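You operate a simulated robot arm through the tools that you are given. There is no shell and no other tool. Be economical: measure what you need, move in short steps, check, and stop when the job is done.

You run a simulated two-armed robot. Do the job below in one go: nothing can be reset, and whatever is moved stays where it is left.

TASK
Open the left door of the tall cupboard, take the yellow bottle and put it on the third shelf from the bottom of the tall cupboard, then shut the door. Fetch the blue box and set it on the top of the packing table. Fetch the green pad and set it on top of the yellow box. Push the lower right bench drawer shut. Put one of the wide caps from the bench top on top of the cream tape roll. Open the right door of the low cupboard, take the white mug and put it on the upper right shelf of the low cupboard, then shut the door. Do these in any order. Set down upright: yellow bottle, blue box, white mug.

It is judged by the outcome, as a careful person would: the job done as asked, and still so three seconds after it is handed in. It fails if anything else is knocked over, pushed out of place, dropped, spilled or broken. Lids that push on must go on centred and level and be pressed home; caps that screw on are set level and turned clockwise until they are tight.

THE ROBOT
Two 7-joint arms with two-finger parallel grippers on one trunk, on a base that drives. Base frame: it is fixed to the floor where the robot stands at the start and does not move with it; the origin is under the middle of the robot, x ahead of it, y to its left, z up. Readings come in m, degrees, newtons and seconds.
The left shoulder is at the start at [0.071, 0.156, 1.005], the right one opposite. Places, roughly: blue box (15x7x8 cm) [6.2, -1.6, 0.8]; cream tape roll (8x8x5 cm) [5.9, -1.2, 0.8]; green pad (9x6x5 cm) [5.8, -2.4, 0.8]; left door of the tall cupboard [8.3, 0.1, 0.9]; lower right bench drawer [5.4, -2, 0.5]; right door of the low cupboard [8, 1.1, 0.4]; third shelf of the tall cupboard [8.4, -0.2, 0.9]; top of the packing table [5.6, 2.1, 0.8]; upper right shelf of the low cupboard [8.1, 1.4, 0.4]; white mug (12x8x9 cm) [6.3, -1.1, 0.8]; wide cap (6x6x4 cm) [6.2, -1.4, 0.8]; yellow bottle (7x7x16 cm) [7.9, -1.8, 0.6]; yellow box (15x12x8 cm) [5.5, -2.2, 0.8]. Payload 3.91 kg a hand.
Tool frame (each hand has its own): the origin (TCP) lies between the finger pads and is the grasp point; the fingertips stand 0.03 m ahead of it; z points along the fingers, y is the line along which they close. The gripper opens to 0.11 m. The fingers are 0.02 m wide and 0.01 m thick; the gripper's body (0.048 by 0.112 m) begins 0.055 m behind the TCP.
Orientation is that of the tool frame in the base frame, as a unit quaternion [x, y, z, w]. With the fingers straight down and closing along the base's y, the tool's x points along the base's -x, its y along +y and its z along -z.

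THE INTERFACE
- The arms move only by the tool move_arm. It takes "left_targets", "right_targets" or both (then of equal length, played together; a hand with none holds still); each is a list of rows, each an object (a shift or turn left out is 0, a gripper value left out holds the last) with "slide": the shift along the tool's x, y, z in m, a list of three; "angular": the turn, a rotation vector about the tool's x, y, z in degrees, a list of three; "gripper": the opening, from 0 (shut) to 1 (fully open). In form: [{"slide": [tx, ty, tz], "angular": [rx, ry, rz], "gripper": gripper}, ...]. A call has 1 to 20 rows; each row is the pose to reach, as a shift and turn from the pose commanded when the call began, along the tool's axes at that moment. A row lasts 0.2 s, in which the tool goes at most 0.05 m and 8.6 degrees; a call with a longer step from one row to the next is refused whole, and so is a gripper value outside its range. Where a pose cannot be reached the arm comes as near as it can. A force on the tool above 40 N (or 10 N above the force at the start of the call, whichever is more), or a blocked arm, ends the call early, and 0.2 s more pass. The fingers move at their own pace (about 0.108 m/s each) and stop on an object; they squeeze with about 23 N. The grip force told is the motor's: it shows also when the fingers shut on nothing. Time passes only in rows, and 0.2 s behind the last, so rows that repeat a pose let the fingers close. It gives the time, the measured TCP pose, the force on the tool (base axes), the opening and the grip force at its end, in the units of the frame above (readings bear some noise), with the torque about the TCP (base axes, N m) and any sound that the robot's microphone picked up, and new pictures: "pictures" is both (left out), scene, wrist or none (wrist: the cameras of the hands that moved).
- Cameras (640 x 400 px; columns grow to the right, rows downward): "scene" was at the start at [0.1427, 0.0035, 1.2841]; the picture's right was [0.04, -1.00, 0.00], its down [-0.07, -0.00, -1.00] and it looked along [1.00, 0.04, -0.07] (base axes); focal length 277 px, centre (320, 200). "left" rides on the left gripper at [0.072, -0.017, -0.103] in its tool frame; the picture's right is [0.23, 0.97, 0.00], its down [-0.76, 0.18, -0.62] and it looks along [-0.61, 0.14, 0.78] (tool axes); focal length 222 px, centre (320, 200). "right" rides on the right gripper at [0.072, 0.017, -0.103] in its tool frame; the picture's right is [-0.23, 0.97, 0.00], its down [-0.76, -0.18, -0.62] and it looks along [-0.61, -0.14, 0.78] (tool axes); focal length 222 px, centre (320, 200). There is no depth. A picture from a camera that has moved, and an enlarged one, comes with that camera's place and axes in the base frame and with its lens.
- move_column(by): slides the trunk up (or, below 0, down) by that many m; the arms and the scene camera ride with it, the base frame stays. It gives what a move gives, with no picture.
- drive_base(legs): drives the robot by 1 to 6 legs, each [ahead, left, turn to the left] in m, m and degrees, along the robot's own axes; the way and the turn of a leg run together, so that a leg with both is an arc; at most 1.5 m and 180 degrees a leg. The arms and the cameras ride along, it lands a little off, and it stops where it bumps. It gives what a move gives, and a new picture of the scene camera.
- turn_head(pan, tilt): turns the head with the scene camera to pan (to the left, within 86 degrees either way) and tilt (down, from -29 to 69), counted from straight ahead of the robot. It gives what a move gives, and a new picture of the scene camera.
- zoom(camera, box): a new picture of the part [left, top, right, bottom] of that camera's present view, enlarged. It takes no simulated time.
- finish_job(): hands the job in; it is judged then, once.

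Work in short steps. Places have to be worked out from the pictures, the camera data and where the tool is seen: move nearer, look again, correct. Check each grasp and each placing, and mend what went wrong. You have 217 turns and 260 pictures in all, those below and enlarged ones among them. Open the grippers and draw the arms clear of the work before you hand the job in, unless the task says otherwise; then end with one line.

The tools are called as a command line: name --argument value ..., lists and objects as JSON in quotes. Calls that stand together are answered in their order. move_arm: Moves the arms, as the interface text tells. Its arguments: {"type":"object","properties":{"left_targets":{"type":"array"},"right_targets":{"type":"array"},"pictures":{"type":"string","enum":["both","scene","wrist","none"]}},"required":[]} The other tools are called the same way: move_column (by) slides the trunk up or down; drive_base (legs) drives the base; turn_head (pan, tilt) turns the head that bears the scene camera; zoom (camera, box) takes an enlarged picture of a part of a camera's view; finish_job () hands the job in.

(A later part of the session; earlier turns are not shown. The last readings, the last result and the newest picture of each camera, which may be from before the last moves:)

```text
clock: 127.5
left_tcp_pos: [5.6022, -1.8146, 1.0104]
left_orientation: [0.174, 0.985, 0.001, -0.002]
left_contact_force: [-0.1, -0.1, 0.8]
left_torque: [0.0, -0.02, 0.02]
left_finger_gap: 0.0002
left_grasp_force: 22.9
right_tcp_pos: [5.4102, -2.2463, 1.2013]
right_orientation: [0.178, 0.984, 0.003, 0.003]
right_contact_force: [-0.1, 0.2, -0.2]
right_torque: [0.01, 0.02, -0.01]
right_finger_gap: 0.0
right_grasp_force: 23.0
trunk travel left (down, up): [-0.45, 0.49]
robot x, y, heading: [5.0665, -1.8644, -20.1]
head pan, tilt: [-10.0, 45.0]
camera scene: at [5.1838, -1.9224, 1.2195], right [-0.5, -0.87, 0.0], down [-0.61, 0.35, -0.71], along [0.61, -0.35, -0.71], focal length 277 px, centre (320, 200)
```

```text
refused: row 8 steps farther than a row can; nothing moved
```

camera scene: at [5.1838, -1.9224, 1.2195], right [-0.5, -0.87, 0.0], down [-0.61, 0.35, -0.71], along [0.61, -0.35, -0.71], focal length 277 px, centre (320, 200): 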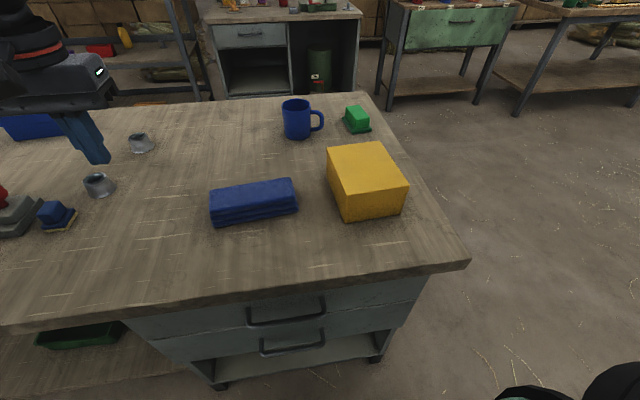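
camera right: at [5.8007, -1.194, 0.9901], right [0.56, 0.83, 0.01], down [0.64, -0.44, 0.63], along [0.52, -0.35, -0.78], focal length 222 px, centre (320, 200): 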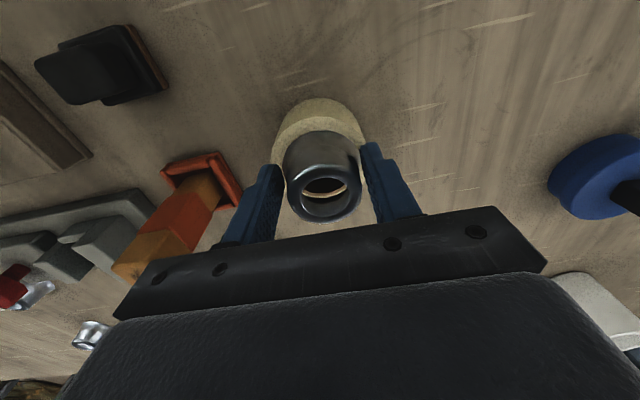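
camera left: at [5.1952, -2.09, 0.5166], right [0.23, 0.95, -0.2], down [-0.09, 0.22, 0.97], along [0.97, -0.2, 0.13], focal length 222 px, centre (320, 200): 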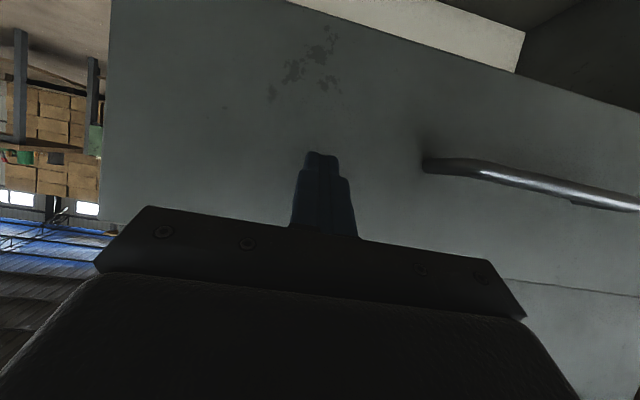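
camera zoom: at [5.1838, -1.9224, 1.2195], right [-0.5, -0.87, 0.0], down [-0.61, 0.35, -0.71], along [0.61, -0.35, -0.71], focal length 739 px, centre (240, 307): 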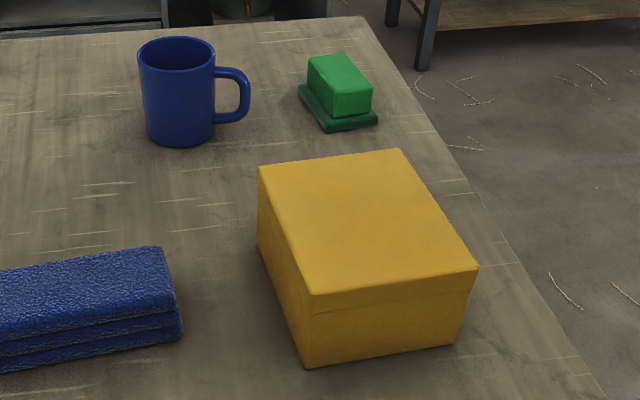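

Row 8 was just over the limit; I soften it.

move_arm --left_targets '[{"slide": [0.02, 0, -0.035], "gripper": 1}, {"slide": [0.04, 0.02, -0.07]}, {"slide": [0.06, 0.04, -0.1]}, {"slide": [0.08, 0.06, -0.13]}, {"slide": [0.08, 0.08, -0.16]}, {"slide": [0.08, 0.08, -0.16]}, {"slide": [0.08, 0.08, -0.16]}, {"slide": [0.08, 0.08, -0.16]}, {"slide": [0.08, 0.08, -0.16]}, {"slide": [0.08, 0.08, -0.16]}]' --right_targets '[{"slide": [-0.045, 0, 0], "gripper": 1}, {"slide": [-0.09, 0, 0]}, {"slide": [-0.135, 0, 0]}, {"slide": [-0.18, 0, 0], "angular": [0, 0, -2]}, {"slide": [-0.22, 0, 0.02], "angular": [0, 0, -4.5]}, {"slide": [-0.26, 0, 0.04], "angular": [0, 0, -4.5]}, {"slide": [-0.3, 0, 0.06], "angular": [0, 0, -4.5]}, {"slide": [-0.335, -0.006, 0.09], "angular": [0, 0, -4.5]}, {"slide": [-0.365, -0.006, 0.125], "angular": [0, 0, -4.5]}, {"slide": [-0.383, -0.006, 0.165], "angular": [0, 0, -4.5]}]' --pictures "both"

```text
clock: 129.7
left_tcp_pos: [5.5568, -1.7149, 1.171]
left_orientation: [0.175, 0.984, 0.002, -0.002]
left_contact_force: [-0.8, 0.4, 0.3]
left_torque: [-0.01, 0.04, 0.01]
left_finger_gap: 0.1099
left_grasp_force: 0.0
right_tcp_pos: [5.7679, -2.3865, 1.0379]
right_orientation: [0.14, 0.99, 0.003, 0.002]
right_contact_force: [-0.2, -0.5, -0.2]
right_torque: [0.05, 0.01, 0.02]
right_finger_gap: 0.11
right_grasp_force: 0.0
trunk travel left (down, up): [-0.45, 0.49]
robot x, y, heading: [5.069, -1.8613, -19.8]
head pan, tilt: [-10.0, 45.0]
camera scene: at [5.1845, -1.9233, 1.2194], right [-0.5, -0.87, 0.0], down [-0.61, 0.35, -0.71], along [0.61, -0.35, -0.71], focal length 277 px, centre (320, 200)
camera right: at [5.7023, -2.3517, 1.1409], right [0.49, 0.87, 0.01], down [0.68, -0.38, 0.62], along [0.55, -0.3, -0.78], focal length 222 px, centre (320, 200)
camera left: at [5.4833, -1.7047, 1.2744], right [0.12, 0.99, 0.0], down [0.78, -0.1, 0.62], along [0.61, -0.07, -0.79], focal length 222 px, centre (320, 200)
```

scene: 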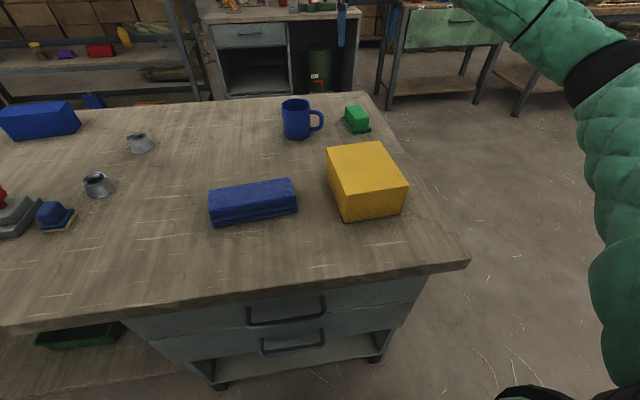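
right: 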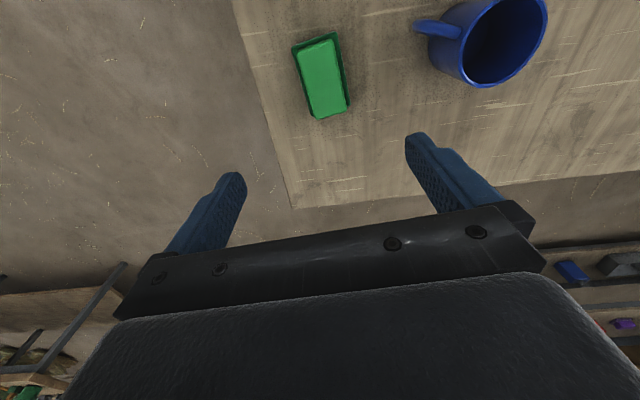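
left: 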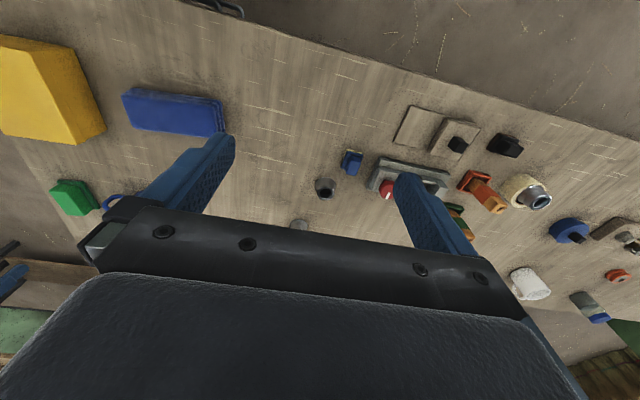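

Block-top centre ≈(5.750,-2.372), heading −15°. Adjust, partially close to keep clear of the mug handle, descend and grip the block.

move_arm --right_targets '[{"slide": [0.021, 0.009, 0.03], "gripper": 0.8}, {"slide": [0.021, 0.009, 0.075], "gripper": 0.8}, {"slide": [0.021, 0.009, 0.12], "gripper": 0.8}, {"slide": [0.021, 0.009, 0.16], "gripper": 0.8}, {"slide": [0.021, 0.009, 0.185], "gripper": 0.8}, {"slide": [0.021, 0.009, 0.195], "gripper": 0.8}, {"slide": [0.021, 0.009, 0.195], "gripper": 0.1}, {"slide": [0.021, 0.009, 0.195], "gripper": 0.1}, {"slide": [0.021, 0.009, 0.195], "gripper": 0.1}]' --pictures "both"

```text
clock: 131.7
left_tcp_pos: [5.5565, -1.7146, 1.1699]
left_orientation: [0.173, 0.985, 0.001, -0.002]
left_contact_force: [0.6, -0.3, 0.1]
left_torque: [0.0, 0.0, 0.0]
left_finger_gap: 0.11
left_grasp_force: 0.0
right_tcp_pos: [5.7503, -2.3685, 0.8427]
right_orientation: [0.14, 0.99, 0.003, 0.003]
right_contact_force: [0.5, 0.4, 0.1]
right_torque: [0.02, 0.02, -0.02]
right_finger_gap: 0.0435
right_grasp_force: 22.7
trunk travel left (down, up): [-0.45, 0.49]
robot x, y, heading: [5.065, -1.8632, -19.9]
head pan, tilt: [-10.0, 45.0]
camera scene: at [5.1838, -1.9224, 1.2195], right [-0.5, -0.87, 0.0], down [-0.61, 0.35, -0.71], along [0.61, -0.35, -0.71], focal length 277 px, centre (320, 200)
camera right: at [5.6852, -2.3344, 0.9468], right [0.49, 0.87, 0.01], down [0.68, -0.38, 0.63], along [0.55, -0.3, -0.78], focal length 222 px, centre (320, 200)
```

scene: 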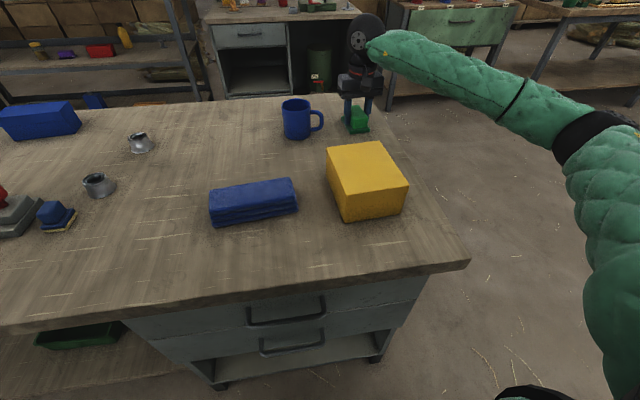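
right: 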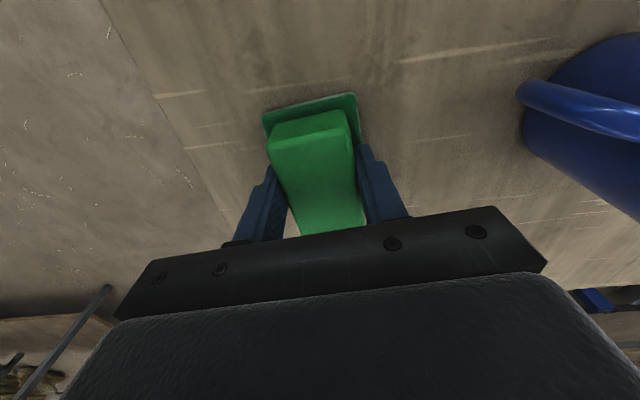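

Gripped. Lift 17 cm and carry over the yellow box top centre (≈(5.516,-2.219)).

move_arm --right_targets '[{"slide": [0, 0, -0.04]}, {"slide": [0, 0, -0.085]}, {"slide": [0, 0, -0.13]}, {"slide": [0, 0, -0.17]}, {"slide": [0.045, 0.013, -0.17]}, {"slide": [0.09, 0.026, -0.17]}, {"slide": [0.135, 0.039, -0.17]}, {"slide": [0.18, 0.052, -0.17]}, {"slide": [0.225, 0.066, -0.17]}, {"slide": [0.2666, 0.08, -0.17]}, {"slide": [0.2666, 0.08, -0.15]}, {"slide": [0.2666, 0.08, -0.13]}, {"slide": [0.2666, 0.08, -0.12]}]' --pictures "both"

```text
clock: 134.5
left_tcp_pos: [5.5557, -1.7138, 1.1711]
left_orientation: [0.174, 0.985, 0.001, -0.002]
left_contact_force: [-0.3, -0.2, 0.5]
left_torque: [-0.02, -0.02, -0.03]
left_finger_gap: 0.1101
left_grasp_force: 0.2
right_tcp_pos: [5.516, -2.2184, 0.9621]
right_orientation: [0.139, 0.99, 0.003, 0.003]
right_contact_force: [0.3, -0.4, -1.0]
right_torque: [0.04, 0.0, 0.02]
right_finger_gap: 0.0435
right_grasp_force: 22.5
trunk travel left (down, up): [-0.45, 0.49]
robot x, y, heading: [5.0666, -1.8666, -20.1]
head pan, tilt: [-10.0, 45.0]
camera scene: at [5.1839, -1.9227, 1.2195], right [-0.5, -0.87, 0.0], down [-0.61, 0.35, -0.71], along [0.61, -0.35, -0.71], focal length 277 px, centre (320, 200)
camera right: at [5.4503, -2.1841, 1.0659], right [0.49, 0.87, 0.01], down [0.68, -0.38, 0.63], along [0.55, -0.3, -0.78], focal length 222 px, centre (320, 200)
```

scene: 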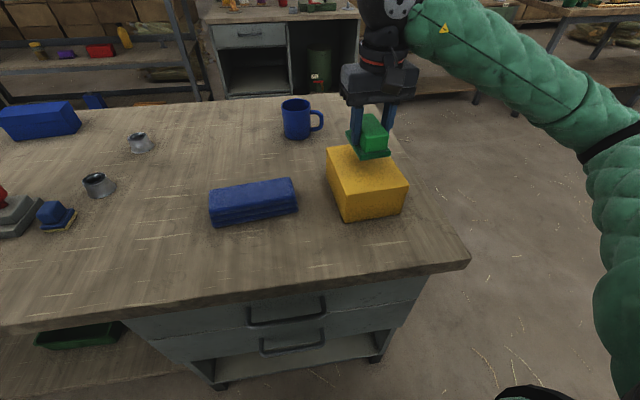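
right: 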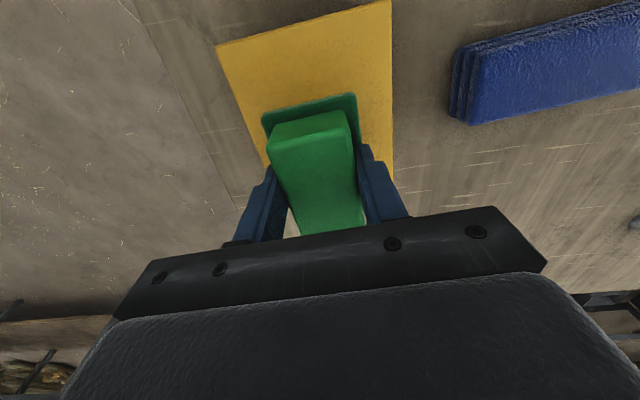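

Above the box, aligned. Lower slowly toward contact.

move_arm --right_targets '[{"slide": [0, 0, 0.02]}, {"slide": [0, 0, 0.032]}, {"slide": [0, 0, 0.036]}, {"slide": [0, 0, 0.036]}]' --pictures "none"

zoom --camera "scene" --box '[300, 80, 440, 230]'

```text
clock: 135.5
left_tcp_pos: [5.556, -1.7135, 1.1706]
left_orientation: [0.174, 0.985, 0.001, -0.003]
left_contact_force: [-0.2, -0.1, 0.6]
left_torque: [0.0, 0.01, 0.02]
left_finger_gap: 0.1096
left_grasp_force: 0.0
right_tcp_pos: [5.5168, -2.218, 0.9271]
right_orientation: [0.14, 0.99, 0.002, 0.003]
right_contact_force: [-0.6, -0.4, -1.1]
right_torque: [-0.02, 0.01, -0.03]
right_finger_gap: 0.0433
right_grasp_force: 22.8
trunk travel left (down, up): [-0.45, 0.49]
robot x, y, heading: [5.066, -1.8689, -20.0]
head pan, tilt: [-10.0, 45.0]
```

```text
2.67 times, centred on (370, 155) of scene
camera zoom: at [5.1837, -1.9223, 1.2195], right [-0.5, -0.87, 0.0], down [-0.61, 0.35, -0.71], along [0.61, -0.35, -0.71], focal length 739 px, centre (187, 320)
```

zoom: 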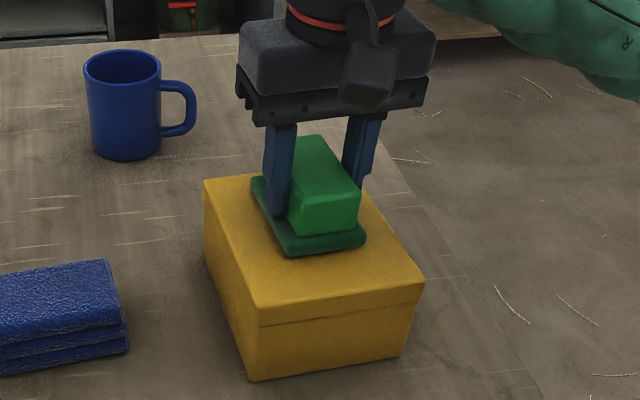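

Nearly on. Lower a few mm more until contact is felt.

move_arm --right_targets '[{"slide": [0, 0, 0.003]}, {"slide": [0, 0, 0.006]}, {"slide": [0, 0, 0.006]}]' --pictures "none"

```text
clock: 136.3
left_tcp_pos: [5.5547, -1.7135, 1.1707]
left_orientation: [0.173, 0.985, 0.001, -0.001]
left_contact_force: [-0.2, 0.4, 0.5]
left_torque: [-0.03, -0.02, 0.0]
left_finger_gap: 0.11
left_grasp_force: 0.1
right_tcp_pos: [5.5151, -2.2186, 0.9219]
right_orientation: [0.14, 0.99, 0.002, 0.004]
right_contact_force: [2.1, -2.8, 23.8]
right_torque: [-0.37, 0.03, 0.02]
right_finger_gap: 0.0436
right_grasp_force: 23.2
trunk travel left (down, up): [-0.45, 0.49]
robot x, y, heading: [5.067, -1.8657, -20.1]
head pan, tilt: [-10.0, 45.0]
```

Contact at z 0.922 (24 N). I open and lift straight away.

move_arm --right_targets '[{"slide": [0, 0, -0.001], "gripper": 0.7}, {"slide": [0, 0, -0.001], "gripper": 0.7}, {"slide": [0, 0, -0.001], "gripper": 0.7}, {"slide": [0, 0, -0.04]}, {"slide": [0, 0, -0.085]}, {"slide": [0, 0, -0.13]}, {"slide": [0, 0, -0.175]}, {"slide": [0.0, 0, -0.22]}, {"slide": [0.0, 0, -0.25]}]' --pictures "scene"

```text
clock: 138.3
left_tcp_pos: [5.556, -1.7138, 1.1707]
left_orientation: [0.173, 0.985, 0.001, -0.003]
left_contact_force: [-0.6, -0.6, 0.4]
left_torque: [0.0, 0.02, -0.01]
left_finger_gap: 0.1101
left_grasp_force: 0.0
right_tcp_pos: [5.5159, -2.2187, 1.1708]
right_orientation: [0.141, 0.99, 0.002, 0.001]
right_contact_force: [0.3, 1.1, 0.9]
right_torque: [0.02, 0.02, 0.0]
right_finger_gap: 0.0769
right_grasp_force: 0.0
trunk travel left (down, up): [-0.45, 0.49]
robot x, y, heading: [5.0655, -1.8653, -19.7]
head pan, tilt: [-10.0, 45.0]
camera scene: at [5.1834, -1.922, 1.2194], right [-0.5, -0.87, 0.0], down [-0.61, 0.35, -0.71], along [0.61, -0.35, -0.71], focal length 277 px, centre (320, 200)
```

scene: 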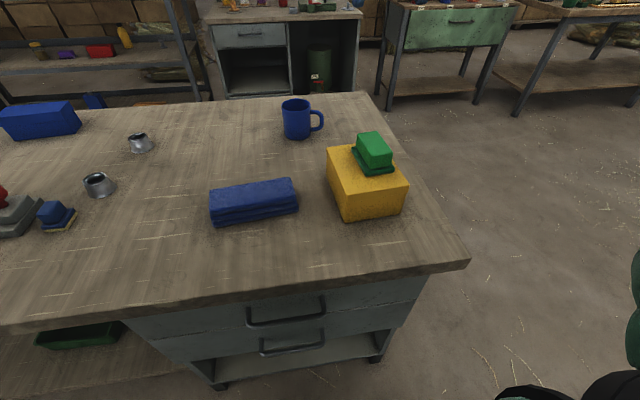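

Pad is on the yellow box. Next the blue box: I slide left along the bench by 0.85 m and a bit forward.

drive_base --legs '[[0.0, 0.85, 0], [0.05, 0, 0]]'

turn_head --pan 0 --tilt 35

```text
clock: 143.3
left_tcp_pos: [5.8937, -0.9316, 1.1706]
left_orientation: [0.171, 0.985, 0.001, -0.003]
left_contact_force: [-0.4, -0.5, -1.2]
left_torque: [0.04, 0.08, -0.01]
left_finger_gap: 0.1101
left_grasp_force: 0.1
right_tcp_pos: [5.855, -1.4366, 1.1683]
right_orientation: [0.138, 0.99, 0.003, 0.001]
right_contact_force: [0.8, -0.2, -0.3]
right_torque: [0.03, 0.0, 0.0]
right_finger_gap: 0.0771
right_grasp_force: 0.0
trunk travel left (down, up): [-0.45, 0.49]
robot x, y, heading: [5.3976, -1.0823, -19.9]
head pan, tilt: [-10.0, 45.0]
camera scene: at [5.5221, -1.1412, 1.2191], right [-0.5, -0.87, 0.0], down [-0.62, 0.35, -0.71], along [0.61, -0.35, -0.71], focal length 277 px, centre (320, 200)
```

scene: 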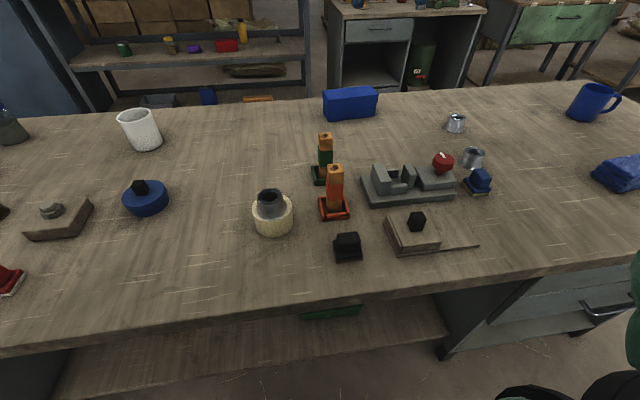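

```text
clock: 144.0
left_tcp_pos: [5.8921, -0.9311, 1.1717]
left_orientation: [0.173, 0.985, 0.002, -0.003]
left_contact_force: [-0.6, 0.5, -0.8]
left_torque: [0.01, 0.0, 0.0]
left_finger_gap: 0.1099
left_grasp_force: 0.2
right_tcp_pos: [5.8517, -1.436, 1.1705]
right_orientation: [0.138, 0.99, 0.002, 0.003]
right_contact_force: [-0.1, 0.1, -0.3]
right_torque: [0.01, -0.03, 0.01]
right_finger_gap: 0.0766
right_grasp_force: 0.1
trunk travel left (down, up): [-0.45, 0.49]
robot x, y, heading: [5.3998, -1.0847, -19.9]
head pan, tilt: [0.0, 35.0]
camera scene: at [5.5313, -1.1299, 1.2343], right [-0.34, -0.94, 0.0], down [-0.54, 0.19, -0.82], along [0.77, -0.28, -0.57], focal length 277 px, centre (320, 200)
```

scene: 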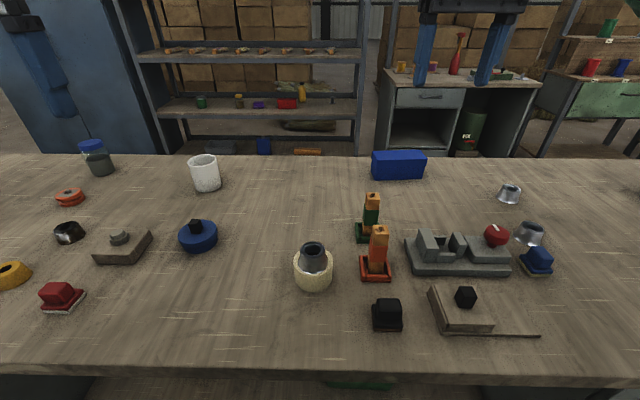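

Blue box ≈(6.149,-1.603), long side parallel to the bench edge. I turn the right hand ~86° so it closes across the 7 cm side, and go above it.

move_arm --right_targets '[{"slide": [-0.03, -0.007, 0], "angular": [0, 0, -8], "gripper": 1}, {"slide": [-0.06, -0.014, 0], "angular": [0, 0, -16]}, {"slide": [-0.09, -0.021, 0], "angular": [0, 0, -24]}, {"slide": [-0.12, -0.028, 0], "angular": [0, 0, -32]}, {"slide": [-0.15, -0.035, 0], "angular": [0, 0, -40]}, {"slide": [-0.18, -0.042, 0], "angular": [0, 0, -48]}, {"slide": [-0.21, -0.05, 0], "angular": [0, 0, -56]}, {"slide": [-0.24, -0.057, 0.02], "angular": [0, 0, -64]}, {"slide": [-0.27, -0.064, 0.04], "angular": [0, 0, -72]}, {"slide": [-0.3, -0.071, 0.07], "angular": [0, 0, -80]}, {"slide": [-0.331, -0.079, 0.1], "angular": [0, 0, -86]}, {"slide": [-0.331, -0.079, 0.12], "angular": [0, 0, -86]}]' --pictures "both"

```text
clock: 146.6
left_tcp_pos: [5.8913, -0.9313, 1.172]
left_orientation: [0.172, 0.985, 0.002, -0.003]
left_contact_force: [-0.4, -0.5, 0.1]
left_torque: [0.04, -0.01, -0.02]
left_finger_gap: 0.1102
left_grasp_force: 0.1
right_tcp_pos: [5.9291, -1.3336, 1.0566]
right_orientation: [-0.519, 0.855, 0.007, 0.005]
right_contact_force: [-0.2, 1.0, -0.3]
right_torque: [0.0, -0.01, 0.0]
right_finger_gap: 0.1101
right_grasp_force: 0.0
right hand out of reach, approached as far as the arm can: row 7, 8, 9, 10, 11, 12
trunk travel left (down, up): [-0.45, 0.49]
robot x, y, heading: [5.3989, -1.0812, -19.7]
head pan, tilt: [0.0, 35.0]
camera scene: at [5.5317, -1.1301, 1.2343], right [-0.34, -0.94, 0.0], down [-0.54, 0.19, -0.82], along [0.77, -0.28, -0.57], focal length 277 px, centre (320, 200)
camera right: at [5.8803, -1.3933, 1.1591], right [-0.76, 0.65, 0.01], down [0.51, 0.58, 0.63], along [0.41, 0.49, -0.77], focal length 222 px, centre (320, 200)
```

scene: 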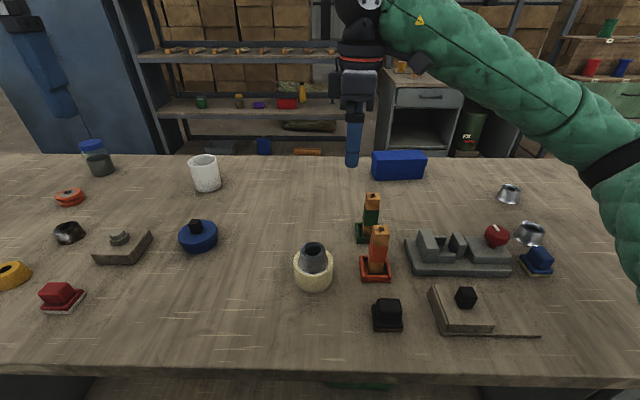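
right: 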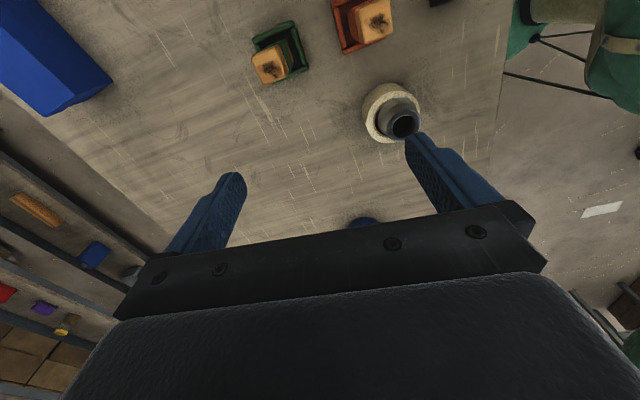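

That turn direction limits the reach. I raise the hand and rotate the opposite way (clockwise).

move_arm --right_targets '[{"slide": [0, 0, -0.03], "angular": [0, 0, 8.5]}, {"slide": [0, 0, -0.06], "angular": [0, 0, 17]}, {"slide": [0, 0, -0.09], "angular": [0, 0, 25.5]}, {"slide": [0, 0, -0.1], "angular": [0, 0, 34]}, {"slide": [0, 0, -0.1], "angular": [0, 0, 42.5]}, {"slide": [0, 0, -0.1], "angular": [0, 0, 51]}, {"slide": [0, 0, -0.1], "angular": [0, 0, 59.5]}, {"slide": [0, 0, -0.1], "angular": [0, 0, 68]}, {"slide": [0, 0, -0.1], "angular": [0, 0, 76.5]}, {"slide": [0, 0, -0.1], "angular": [0, 0, 85]}, {"slide": [0, 0, -0.1], "angular": [0, 0, 93.5]}, {"slide": [0, 0, -0.1], "angular": [0, 0, 102]}, {"slide": [0, 0, -0.1], "angular": [0, 0, 110.5]}, {"slide": [0, 0, -0.1], "angular": [0, 0, 119]}, {"slide": [0, 0, -0.1], "angular": [0, 0, 127.5]}, {"slide": [0, 0, -0.1], "angular": [0, 0, 136]}, {"slide": [0, 0, -0.1], "angular": [0, 0, 144.5]}, {"slide": [0, 0, -0.1], "angular": [0, 0, 153]}, {"slide": [0, 0, -0.1], "angular": [0, 0, 161.5]}, {"slide": [0, 0, -0.1], "angular": [0, 0, 170]}]' --pictures "none"

```text
clock: 150.8
left_tcp_pos: [5.8916, -0.9308, 1.1713]
left_orientation: [0.172, 0.985, 0.002, -0.002]
left_contact_force: [0.9, -0.4, 0.3]
left_torque: [0.0, 0.01, 0.03]
left_finger_gap: 0.1098
left_grasp_force: 0.0
right_tcp_pos: [5.9294, -1.3277, 1.1544]
right_orientation: [0.807, 0.591, 0.006, -0.007]
right_contact_force: [-0.2, 0.0, 0.0]
right_torque: [0.01, 0.0, 0.0]
right_finger_gap: 0.1101
right_grasp_force: 0.0
trunk travel left (down, up): [-0.45, 0.49]
robot x, y, heading: [5.4012, -1.0818, -19.8]
head pan, tilt: [0.0, 35.0]
```

Turned. Now move over the blue box and take a look.

move_arm --right_targets '[{"slide": [-0.025, 0.037, 0], "angular": [0, 0, 2.4]}, {"slide": [-0.05, 0.074, 0], "angular": [0, 0, 2.4]}, {"slide": [-0.075, 0.111, 0], "angular": [0, 0, 2.4]}, {"slide": [-0.1, 0.148, 0], "angular": [0, 0, 2.4]}, {"slide": [-0.125, 0.185, 0], "angular": [0, 0, 2.4]}, {"slide": [-0.15, 0.222, 0], "angular": [0, 0, 2.4]}, {"slide": [-0.175, 0.26, 0.01], "angular": [0, 0, 2.4]}, {"slide": [-0.196, 0.292, 0.03], "angular": [0, 0, 2.4]}, {"slide": [-0.196, 0.292, 0.07], "angular": [0, 0, 2.4]}, {"slide": [-0.196, 0.292, 0.11], "angular": [0, 0, 2.4]}]' --pictures "both"

```text
clock: 153.0
left_tcp_pos: [5.8921, -0.9318, 1.1718]
left_orientation: [0.172, 0.985, 0.002, -0.004]
left_contact_force: [0.7, 0.5, 0.3]
left_torque: [-0.03, 0.01, 0.0]
left_finger_gap: 0.1102
left_grasp_force: 0.0
right_tcp_pos: [6.151, -1.6007, 1.0397]
right_orientation: [0.818, 0.575, 0.006, -0.007]
right_contact_force: [0.4, 0.0, -0.6]
right_torque: [0.02, -0.05, -0.01]
right_finger_gap: 0.11
right_grasp_force: 0.0
trunk travel left (down, up): [-0.45, 0.49]
robot x, y, heading: [5.3984, -1.0839, -19.8]
head pan, tilt: [0.0, 35.0]
camera scene: at [5.5325, -1.1306, 1.2343], right [-0.34, -0.94, 0.0], down [-0.54, 0.19, -0.82], along [0.77, -0.28, -0.57], focal length 277 px, centre (320, 200)
camera right: at [6.1911, -1.5411, 1.1445], right [0.84, -0.54, -0.01], down [-0.43, -0.67, 0.61], along [-0.34, -0.51, -0.79], focal length 222 px, centre (320, 200)
```

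scene: 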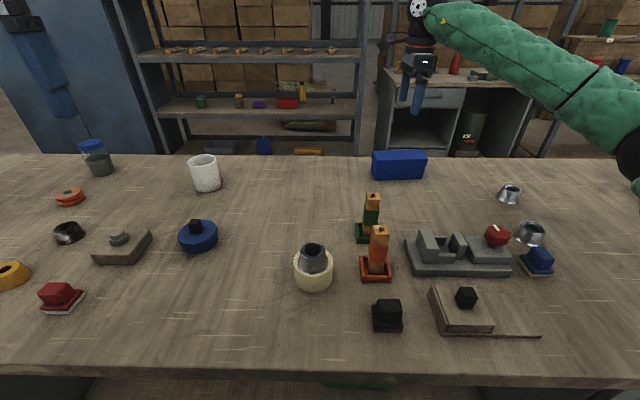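
right: 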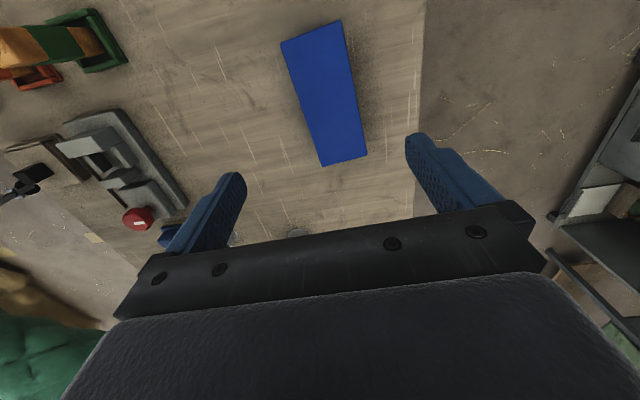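

Top-view fix: box centre ≈(6.160,-1.607), nearly aligned. Descend and grip.

move_arm --right_targets '[{"slide": [-0.003, 0.0105, 0.03], "angular": [0, 0, -2]}, {"slide": [-0.003, 0.0105, 0.075], "angular": [0, 0, -2]}, {"slide": [-0.003, 0.0105, 0.12], "angular": [0, 0, -2]}, {"slide": [-0.003, 0.0105, 0.16], "angular": [0, 0, -2]}, {"slide": [-0.003, 0.0105, 0.185], "angular": [0, 0, -2]}, {"slide": [-0.003, 0.0105, 0.195], "angular": [0, 0, -2]}, {"slide": [-0.003, 0.0105, 0.195], "angular": [0, 0, -2], "gripper": 0.2}, {"slide": [-0.003, 0.0105, 0.195], "angular": [0, 0, -2], "gripper": 0.2}, {"slide": [-0.003, 0.0105, 0.195], "angular": [0, 0, -2], "gripper": 0.2}]' --pictures "both"

```text
clock: 155.0
left_tcp_pos: [5.8914, -0.9316, 1.1716]
left_orientation: [0.173, 0.985, 0.001, -0.003]
left_contact_force: [0.4, -0.1, 0.0]
left_torque: [-0.02, 0.0, 0.02]
left_finger_gap: 0.1101
left_grasp_force: 0.1
right_tcp_pos: [6.1586, -1.6023, 0.8447]
right_orientation: [0.808, 0.59, 0.005, -0.008]
right_contact_force: [0.1, -0.8, -0.8]
right_torque: [-0.04, -0.08, 0.09]
right_finger_gap: 0.0656
right_grasp_force: 23.3
trunk travel left (down, up): [-0.45, 0.49]
robot x, y, heading: [5.3975, -1.0812, -19.9]
head pan, tilt: [0.0, 35.0]
camera scene: at [5.532, -1.13, 1.2343], right [-0.34, -0.94, 0.0], down [-0.54, 0.19, -0.82], along [0.77, -0.28, -0.57], focal length 277 px, centre (320, 200)
camera right: at [6.1975, -1.5425, 0.9491], right [0.86, -0.51, -0.01], down [-0.4, -0.68, 0.61], along [-0.32, -0.52, -0.79], focal length 222 px, centre (320, 200)
```

scene: 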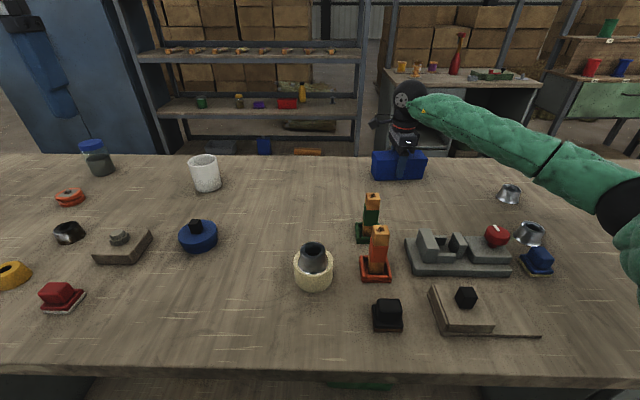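
right: 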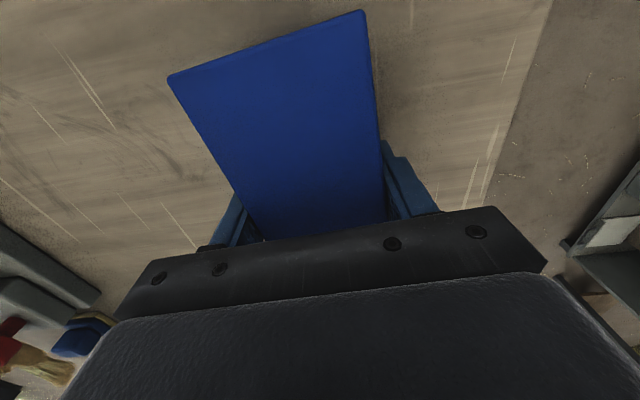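

Gripped. I lift the box, draw it back, and zoom on the mug to see its handle.

move_arm --right_targets '[{"slide": [0, 0, -0.04]}, {"slide": [0, 0, -0.085]}, {"slide": [0, 0, -0.13]}, {"slide": [0, 0, -0.175]}, {"slide": [0, 0, -0.22]}, {"slide": [0, -0.03, -0.255]}, {"slide": [0, -0.07, -0.28]}, {"slide": [0, -0.11, -0.3]}, {"slide": [0, -0.155, -0.31]}, {"slide": [0, -0.2, -0.31]}, {"slide": [0, -0.245, -0.31]}, {"slide": [0, -0.28, -0.31]}]' --pictures "none"

zoom --camera "scene" --box '[150, 130, 260, 210]'

zoom --camera "left" --box '[0, 0, 640, 400]'

```text
clock: 157.6
left_tcp_pos: [5.8894, -0.9301, 1.1706]
left_orientation: [0.172, 0.985, 0.0, -0.002]
left_contact_force: [-0.3, 0.2, -0.2]
left_torque: [0.0, 0.02, -0.02]
left_finger_gap: 0.11
left_grasp_force: 0.0
right_tcp_pos: [5.8906, -1.5224, 1.1564]
right_orientation: [0.807, 0.59, 0.006, -0.007]
right_contact_force: [-0.9, -0.2, -2.2]
right_torque: [0.03, 0.0, -0.01]
right_finger_gap: 0.0654
right_grasp_force: 22.5
trunk travel left (down, up): [-0.45, 0.49]
robot x, y, heading: [5.4013, -1.0854, -19.7]
head pan, tilt: [0.0, 35.0]
```

```text
5.00 times, centred on (205, 170) of scene
camera zoom: at [5.5314, -1.1301, 1.2344], right [-0.34, -0.94, 0.0], down [-0.54, 0.19, -0.82], along [0.77, -0.28, -0.57], focal length 1386 px, centre (895, 350)
```

zoom: 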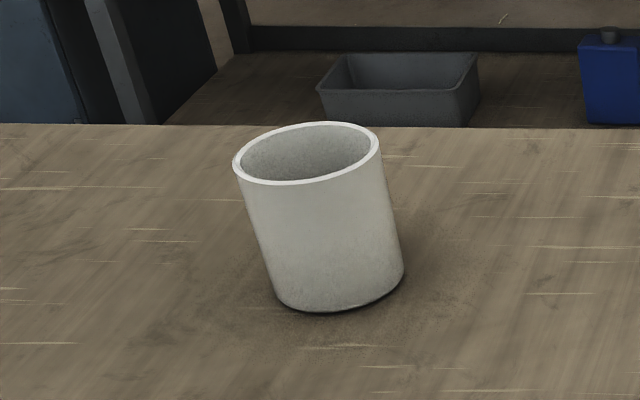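

```text
1.00 times, centred on (320, 200) of left (not enlarged: the box is as wide or as high as the picture)
camera zoom: at [5.8171, -0.9209, 1.2747], right [0.12, 0.99, 0.0], down [0.78, -0.09, 0.62], along [0.62, -0.07, -0.78], focal length 222 px, centre (320, 200)
```

zoom: 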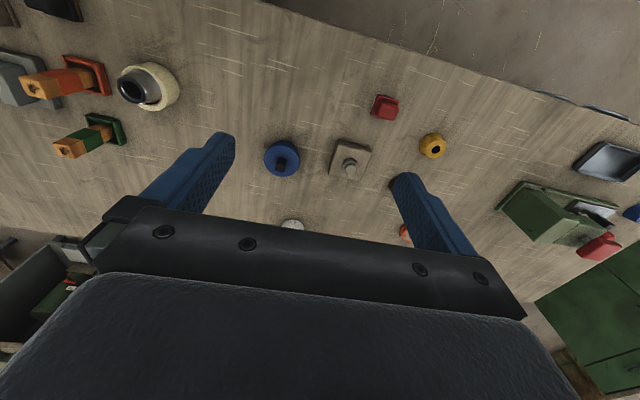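

The mug's handle is on the far side. I tilt the left hand 60° forward and go to a pre-grasp 18 cm short of the mug along the approach line.

move_arm --left_targets '[{"slide": [-0.033, 0.002, 0.01], "angular": [0, -7.5, 0], "gripper": 1}, {"slide": [-0.066, 0.004, 0.03], "angular": [0, -15, 0]}, {"slide": [-0.1, 0.006, 0.055], "angular": [0, -22.5, 0]}, {"slide": [-0.133, 0.008, 0.085], "angular": [0, -30, 0]}, {"slide": [-0.166, 0.01, 0.115], "angular": [0, -37.5, 0]}, {"slide": [-0.2, 0.012, 0.15], "angular": [0, -45, 0]}, {"slide": [-0.233, 0.015, 0.185], "angular": [0, -52.5, 0]}, {"slide": [-0.266, 0.017, 0.22], "angular": [0, -60, 0]}, {"slide": [-0.266, 0.017, 0.225], "angular": [0, -60, 0]}]' --pictures "both"

```text
clock: 159.6
left_tcp_pos: [6.146, -1.0043, 0.9444]
left_orientation: [0.149, 0.853, -0.084, 0.492]
left_contact_force: [-0.2, -0.1, 0.0]
left_torque: [0.01, -0.01, 0.01]
left_finger_gap: 0.1102
left_grasp_force: 0.0
right_tcp_pos: [5.8913, -1.5234, 1.1554]
right_orientation: [0.808, 0.589, 0.005, -0.007]
right_contact_force: [0.0, -0.7, -2.0]
right_torque: [0.0, -0.01, 0.01]
right_finger_gap: 0.0658
right_grasp_force: 22.7
trunk travel left (down, up): [-0.45, 0.49]
robot x, y, heading: [5.399, -1.0834, -19.9]
head pan, tilt: [0.0, 35.0]
camera scene: at [5.5314, -1.1302, 1.2344], right [-0.34, -0.94, 0.0], down [-0.54, 0.19, -0.82], along [0.77, -0.28, -0.57], focal length 277 px, centre (320, 200)
camera left: at [6.0214, -0.9765, 0.9336], right [0.22, 0.96, -0.19], down [-0.09, 0.22, 0.97], along [0.97, -0.2, 0.13], focal length 222 px, centre (320, 200)
```

scene: 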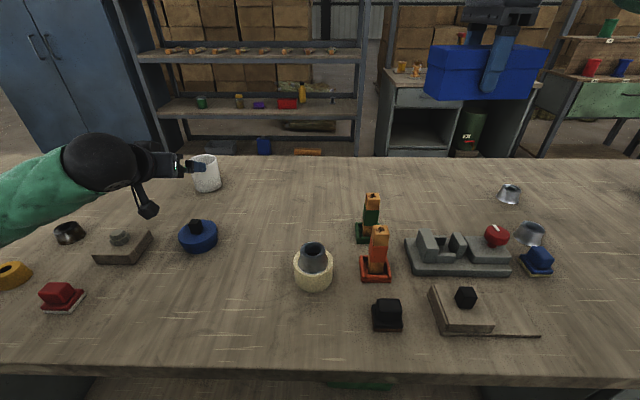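
left: 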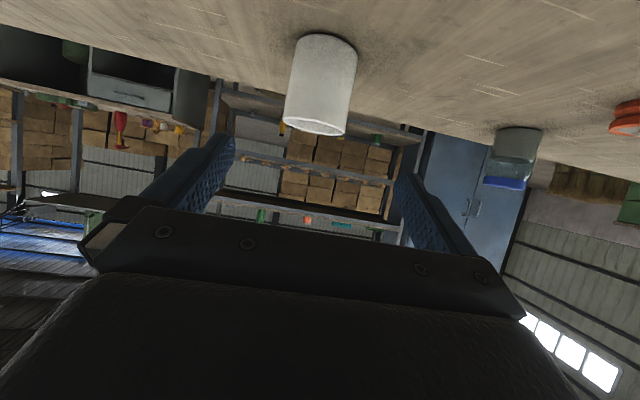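

Aligned laterally within 4 mm. Advance along the tool axis onto the mug and close.

move_arm --left_targets '[{"slide": [0, -0.003, 0.045]}, {"slide": [0, -0.003, 0.09]}, {"slide": [0, -0.003, 0.13]}, {"slide": [0, -0.003, 0.16]}, {"slide": [0, -0.003, 0.178]}, {"slide": [0, -0.003, 0.178]}]' --pictures "both"

```text
clock: 161.2
left_tcp_pos: [6.259, -0.9342, 0.8575]
left_orientation: [0.103, 0.852, -0.087, 0.506]
left_contact_force: [6.3, 6.3, -13.6]
left_torque: [-0.48, -0.72, -0.5]
left_finger_gap: 0.11
left_grasp_force: 0.0
right_tcp_pos: [5.9007, -1.4109, 1.1597]
right_orientation: [0.785, 0.619, -0.017, 0.017]
right_contact_force: [2.7, 1.1, -3.5]
right_torque: [0.0, 0.18, -0.03]
right_finger_gap: 0.0648
right_grasp_force: 22.2
trunk travel left (down, up): [-0.45, 0.49]
robot x, y, heading: [5.3684, -1.0751, -15.3]
head pan, tilt: [0.0, 35.0]
stopped in row 6 (left hand): the arm was blocked; the commanded pose is now the measured one
camera scene: at [5.4783, -1.1894, 1.2405], right [-0.26, -0.96, -0.07], down [-0.54, 0.2, -0.82], along [0.8, -0.18, -0.57], focal length 277 px, centre (320, 200)
camera left: at [6.1336, -0.9159, 0.8426], right [0.15, 0.96, -0.24], down [-0.12, 0.26, 0.96], along [0.98, -0.11, 0.16], focal length 222 px, centre (320, 200)
```

scene: 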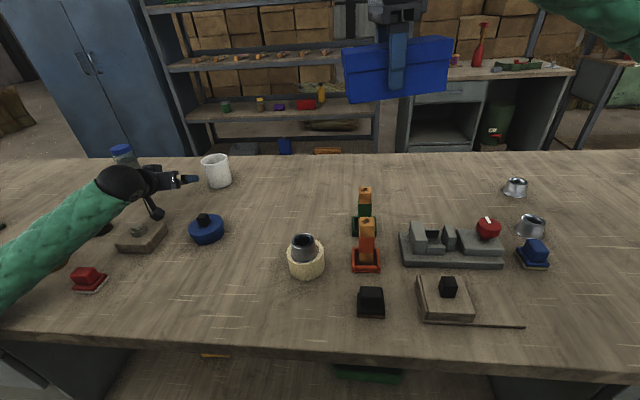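
left: 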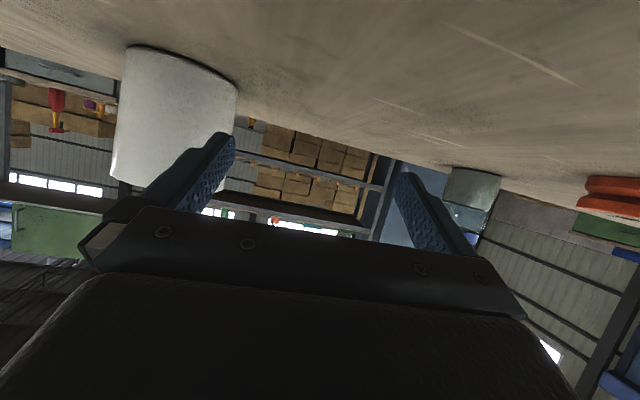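

The robot got twisted: the left forearm/elbow evidently pressed on the bench edge. I back off up and away immediately.

move_arm --left_targets '[{"slide": [-0.017, 0, -0.03]}, {"slide": [-0.034, 0, -0.06]}, {"slide": [-0.05, 0, -0.09]}, {"slide": [-0.07, 0, -0.125]}, {"slide": [-0.09, 0, -0.16]}, {"slide": [-0.09, 0, -0.16]}]' --pictures "scene"

```text
clock: 162.6
left_tcp_pos: [6.1625, -0.8821, 0.9921]
left_orientation: [0.094, 0.859, -0.086, 0.496]
left_contact_force: [1.1, -0.3, -0.3]
left_torque: [-0.02, -0.01, -0.05]
left_finger_gap: 0.1101
left_grasp_force: 0.1
right_tcp_pos: [5.9051, -1.3948, 1.1604]
right_orientation: [0.778, 0.628, -0.018, 0.013]
right_contact_force: [0.4, 0.5, -3.8]
right_torque: [-0.03, -0.01, 0.01]
right_finger_gap: 0.0648
right_grasp_force: 22.9
trunk travel left (down, up): [-0.45, 0.49]
robot x, y, heading: [5.3574, -1.0725, -13.8]
head pan, tilt: [0.0, 35.0]
camera scene: at [5.4944, -1.1042, 1.2341], right [-0.24, -0.97, 0.0], down [-0.56, 0.14, -0.82], along [0.79, -0.2, -0.57], focal length 277 px, centre (320, 200)
```

scene: 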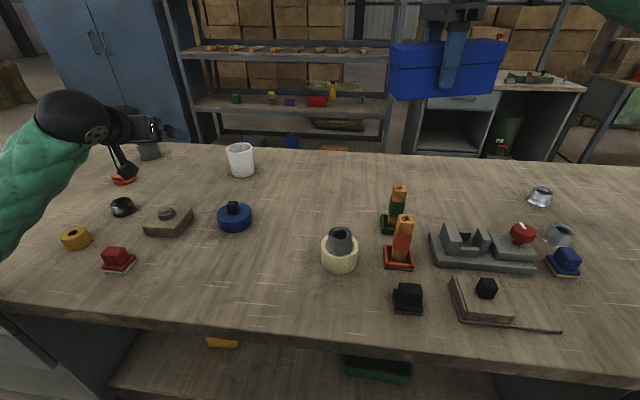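

Recovered; heading is now −13.8°. I raise the trunk 0.25 m for elbow clearance and restore the heading, then look.

move_column --by 0.25

drive_base --legs '[[0, 0, -6]]'

```text
clock: 165.2
left_tcp_pos: [6.1612, -0.8826, 1.2421]
left_orientation: [0.094, 0.859, -0.086, 0.496]
left_contact_force: [0.3, -0.7, -0.2]
left_torque: [0.04, -0.02, -0.01]
left_finger_gap: 0.1099
left_grasp_force: 0.1
right_tcp_pos: [5.9046, -1.3948, 1.4102]
right_orientation: [0.778, 0.628, -0.018, 0.014]
right_contact_force: [1.0, 0.8, -2.1]
right_torque: [0.05, 0.02, -0.02]
right_finger_gap: 0.065
right_grasp_force: 23.1
trunk travel left (down, up): [-0.7, 0.24]
robot x, y, heading: [5.3622, -1.0717, -13.8]
head pan, tilt: [0.0, 35.0]
```

```text
clock: 166.1
left_tcp_pos: [6.1771, -0.9698, 1.2425]
left_orientation: [0.139, 0.853, -0.111, 0.49]
left_contact_force: [0.5, -0.9, 0.2]
left_torque: [0.04, -0.02, 0.04]
left_finger_gap: 0.1099
left_grasp_force: 0.0
right_tcp_pos: [5.8669, -1.4526, 1.4109]
right_orientation: [0.81, 0.586, -0.018, 0.012]
right_contact_force: [-0.9, -0.4, -3.0]
right_torque: [0.03, -0.04, 0.0]
right_finger_gap: 0.0648
right_grasp_force: 22.7
trunk travel left (down, up): [-0.7, 0.24]
robot x, y, heading: [5.3588, -1.0742, -20.1]
head pan, tilt: [0.0, 35.0]
camera scene: at [5.4898, -1.1194, 1.4842], right [-0.34, -0.94, 0.0], down [-0.54, 0.2, -0.82], along [0.77, -0.28, -0.57], focal length 277 px, centre (320, 200)
```

scene: 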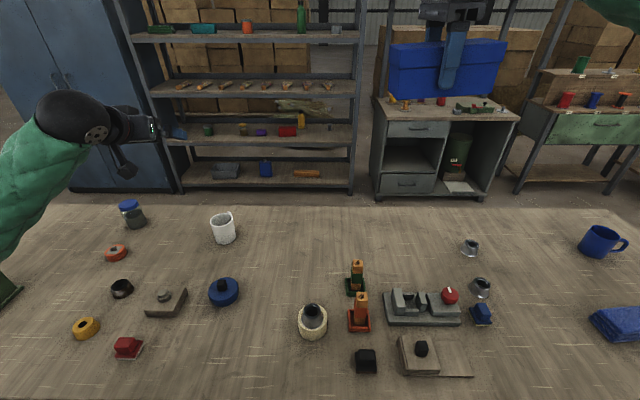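

Everything else stands where it was; mug ≈(6.297,-1.056). I correct the 3.5° roll and lower to the pre-grasp again, now with the higher trunk.

move_arm --left_targets '[{"slide": [0.0375, -0.0027, 0.0191], "angular": [0, 0, 3.5]}, {"slide": [0.075, -0.0054, 0.0383], "angular": [0, 0, 3.5]}, {"slide": [0.1126, -0.008, 0.0574], "angular": [0, 0, 3.5]}, {"slide": [0.15, -0.0107, 0.0766], "angular": [0, 0, 3.5]}, {"slide": [0.1876, -0.0134, 0.0957], "angular": [0, 0, 3.5]}, {"slide": [0.225, -0.0161, 0.1149], "angular": [0, 0, 3.5]}, {"slide": [0.2627, -0.0188, 0.134], "angular": [0, 0, 3.5]}, {"slide": [0.2627, -0.0188, 0.134], "angular": [0, 0, 3.5]}]' --pictures "both"

```text
clock: 167.9
left_tcp_pos: [6.1532, -0.9966, 0.9499]
left_orientation: [0.165, 0.849, -0.096, 0.493]
left_contact_force: [-0.3, 0.0, -0.4]
left_torque: [-0.06, -0.02, -0.01]
left_finger_gap: 0.11
left_grasp_force: 0.1
right_tcp_pos: [5.8676, -1.4516, 1.4113]
right_orientation: [0.81, 0.585, -0.018, 0.013]
right_contact_force: [-0.5, 0.0, -3.3]
right_torque: [0.04, 0.02, -0.02]
right_finger_gap: 0.0649
right_grasp_force: 23.6
trunk travel left (down, up): [-0.7, 0.24]
robot x, y, heading: [5.3618, -1.0724, -20.1]
head pan, tilt: [0.0, 35.0]
camera scene: at [5.4899, -1.1185, 1.4843], right [-0.34, -0.94, 0.0], down [-0.54, 0.2, -0.82], along [0.77, -0.28, -0.57], focal length 277 px, centre (320, 200)
camera left: at [6.0298, -0.9632, 0.9362], right [0.26, 0.94, -0.2], down [-0.09, 0.23, 0.97], along [0.96, -0.24, 0.14], focal length 222 px, centre (320, 200)
```

scene: 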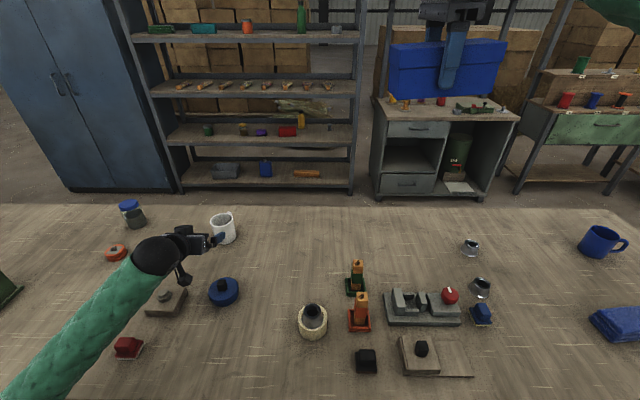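
left: 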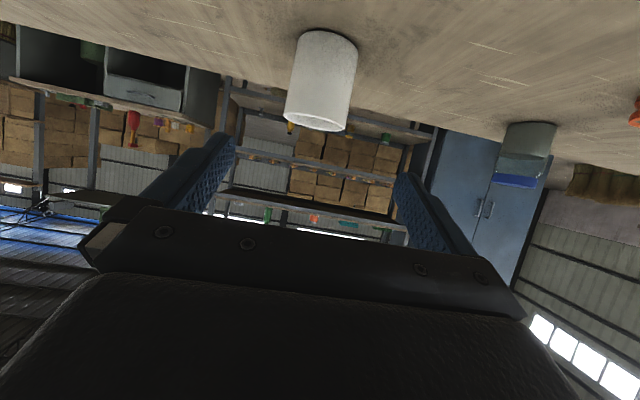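

Lateral alignment good. Advance in two halves, watching forces.

move_arm --left_targets '[{"slide": [0, 0, 0.03]}, {"slide": [0, 0, 0.06]}, {"slide": [0, 0, 0.09]}, {"slide": [0, 0, 0.09]}]' --pictures "scene"

```text
clock: 168.9
left_tcp_pos: [6.2254, -1.0264, 0.9063]
left_orientation: [0.166, 0.848, -0.098, 0.494]
left_contact_force: [0.2, -0.3, 0.5]
left_torque: [0.02, 0.01, -0.01]
left_finger_gap: 0.11
left_grasp_force: 0.1
right_tcp_pos: [5.8661, -1.4512, 1.4103]
right_orientation: [0.81, 0.585, -0.019, 0.013]
right_contact_force: [-0.1, 0.2, -2.4]
right_torque: [0.02, 0.0, 0.01]
right_finger_gap: 0.0647
right_grasp_force: 23.1
trunk travel left (down, up): [-0.7, 0.24]
robot x, y, heading: [5.3593, -1.072, -20.2]
head pan, tilt: [0.0, 35.0]
camera scene: at [5.4894, -1.1182, 1.4843], right [-0.34, -0.94, 0.0], down [-0.54, 0.2, -0.82], along [0.77, -0.28, -0.57], focal length 277 px, centre (320, 200)
```

scene: 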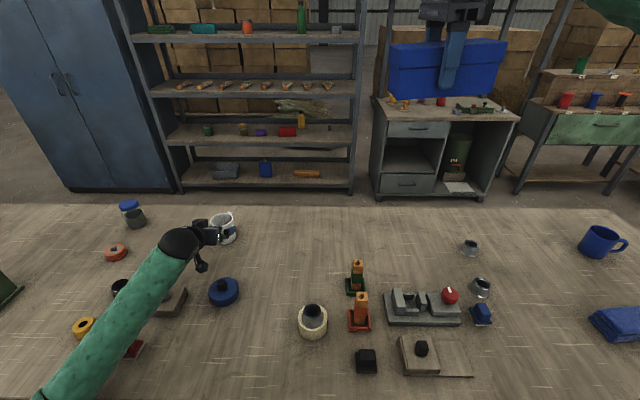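

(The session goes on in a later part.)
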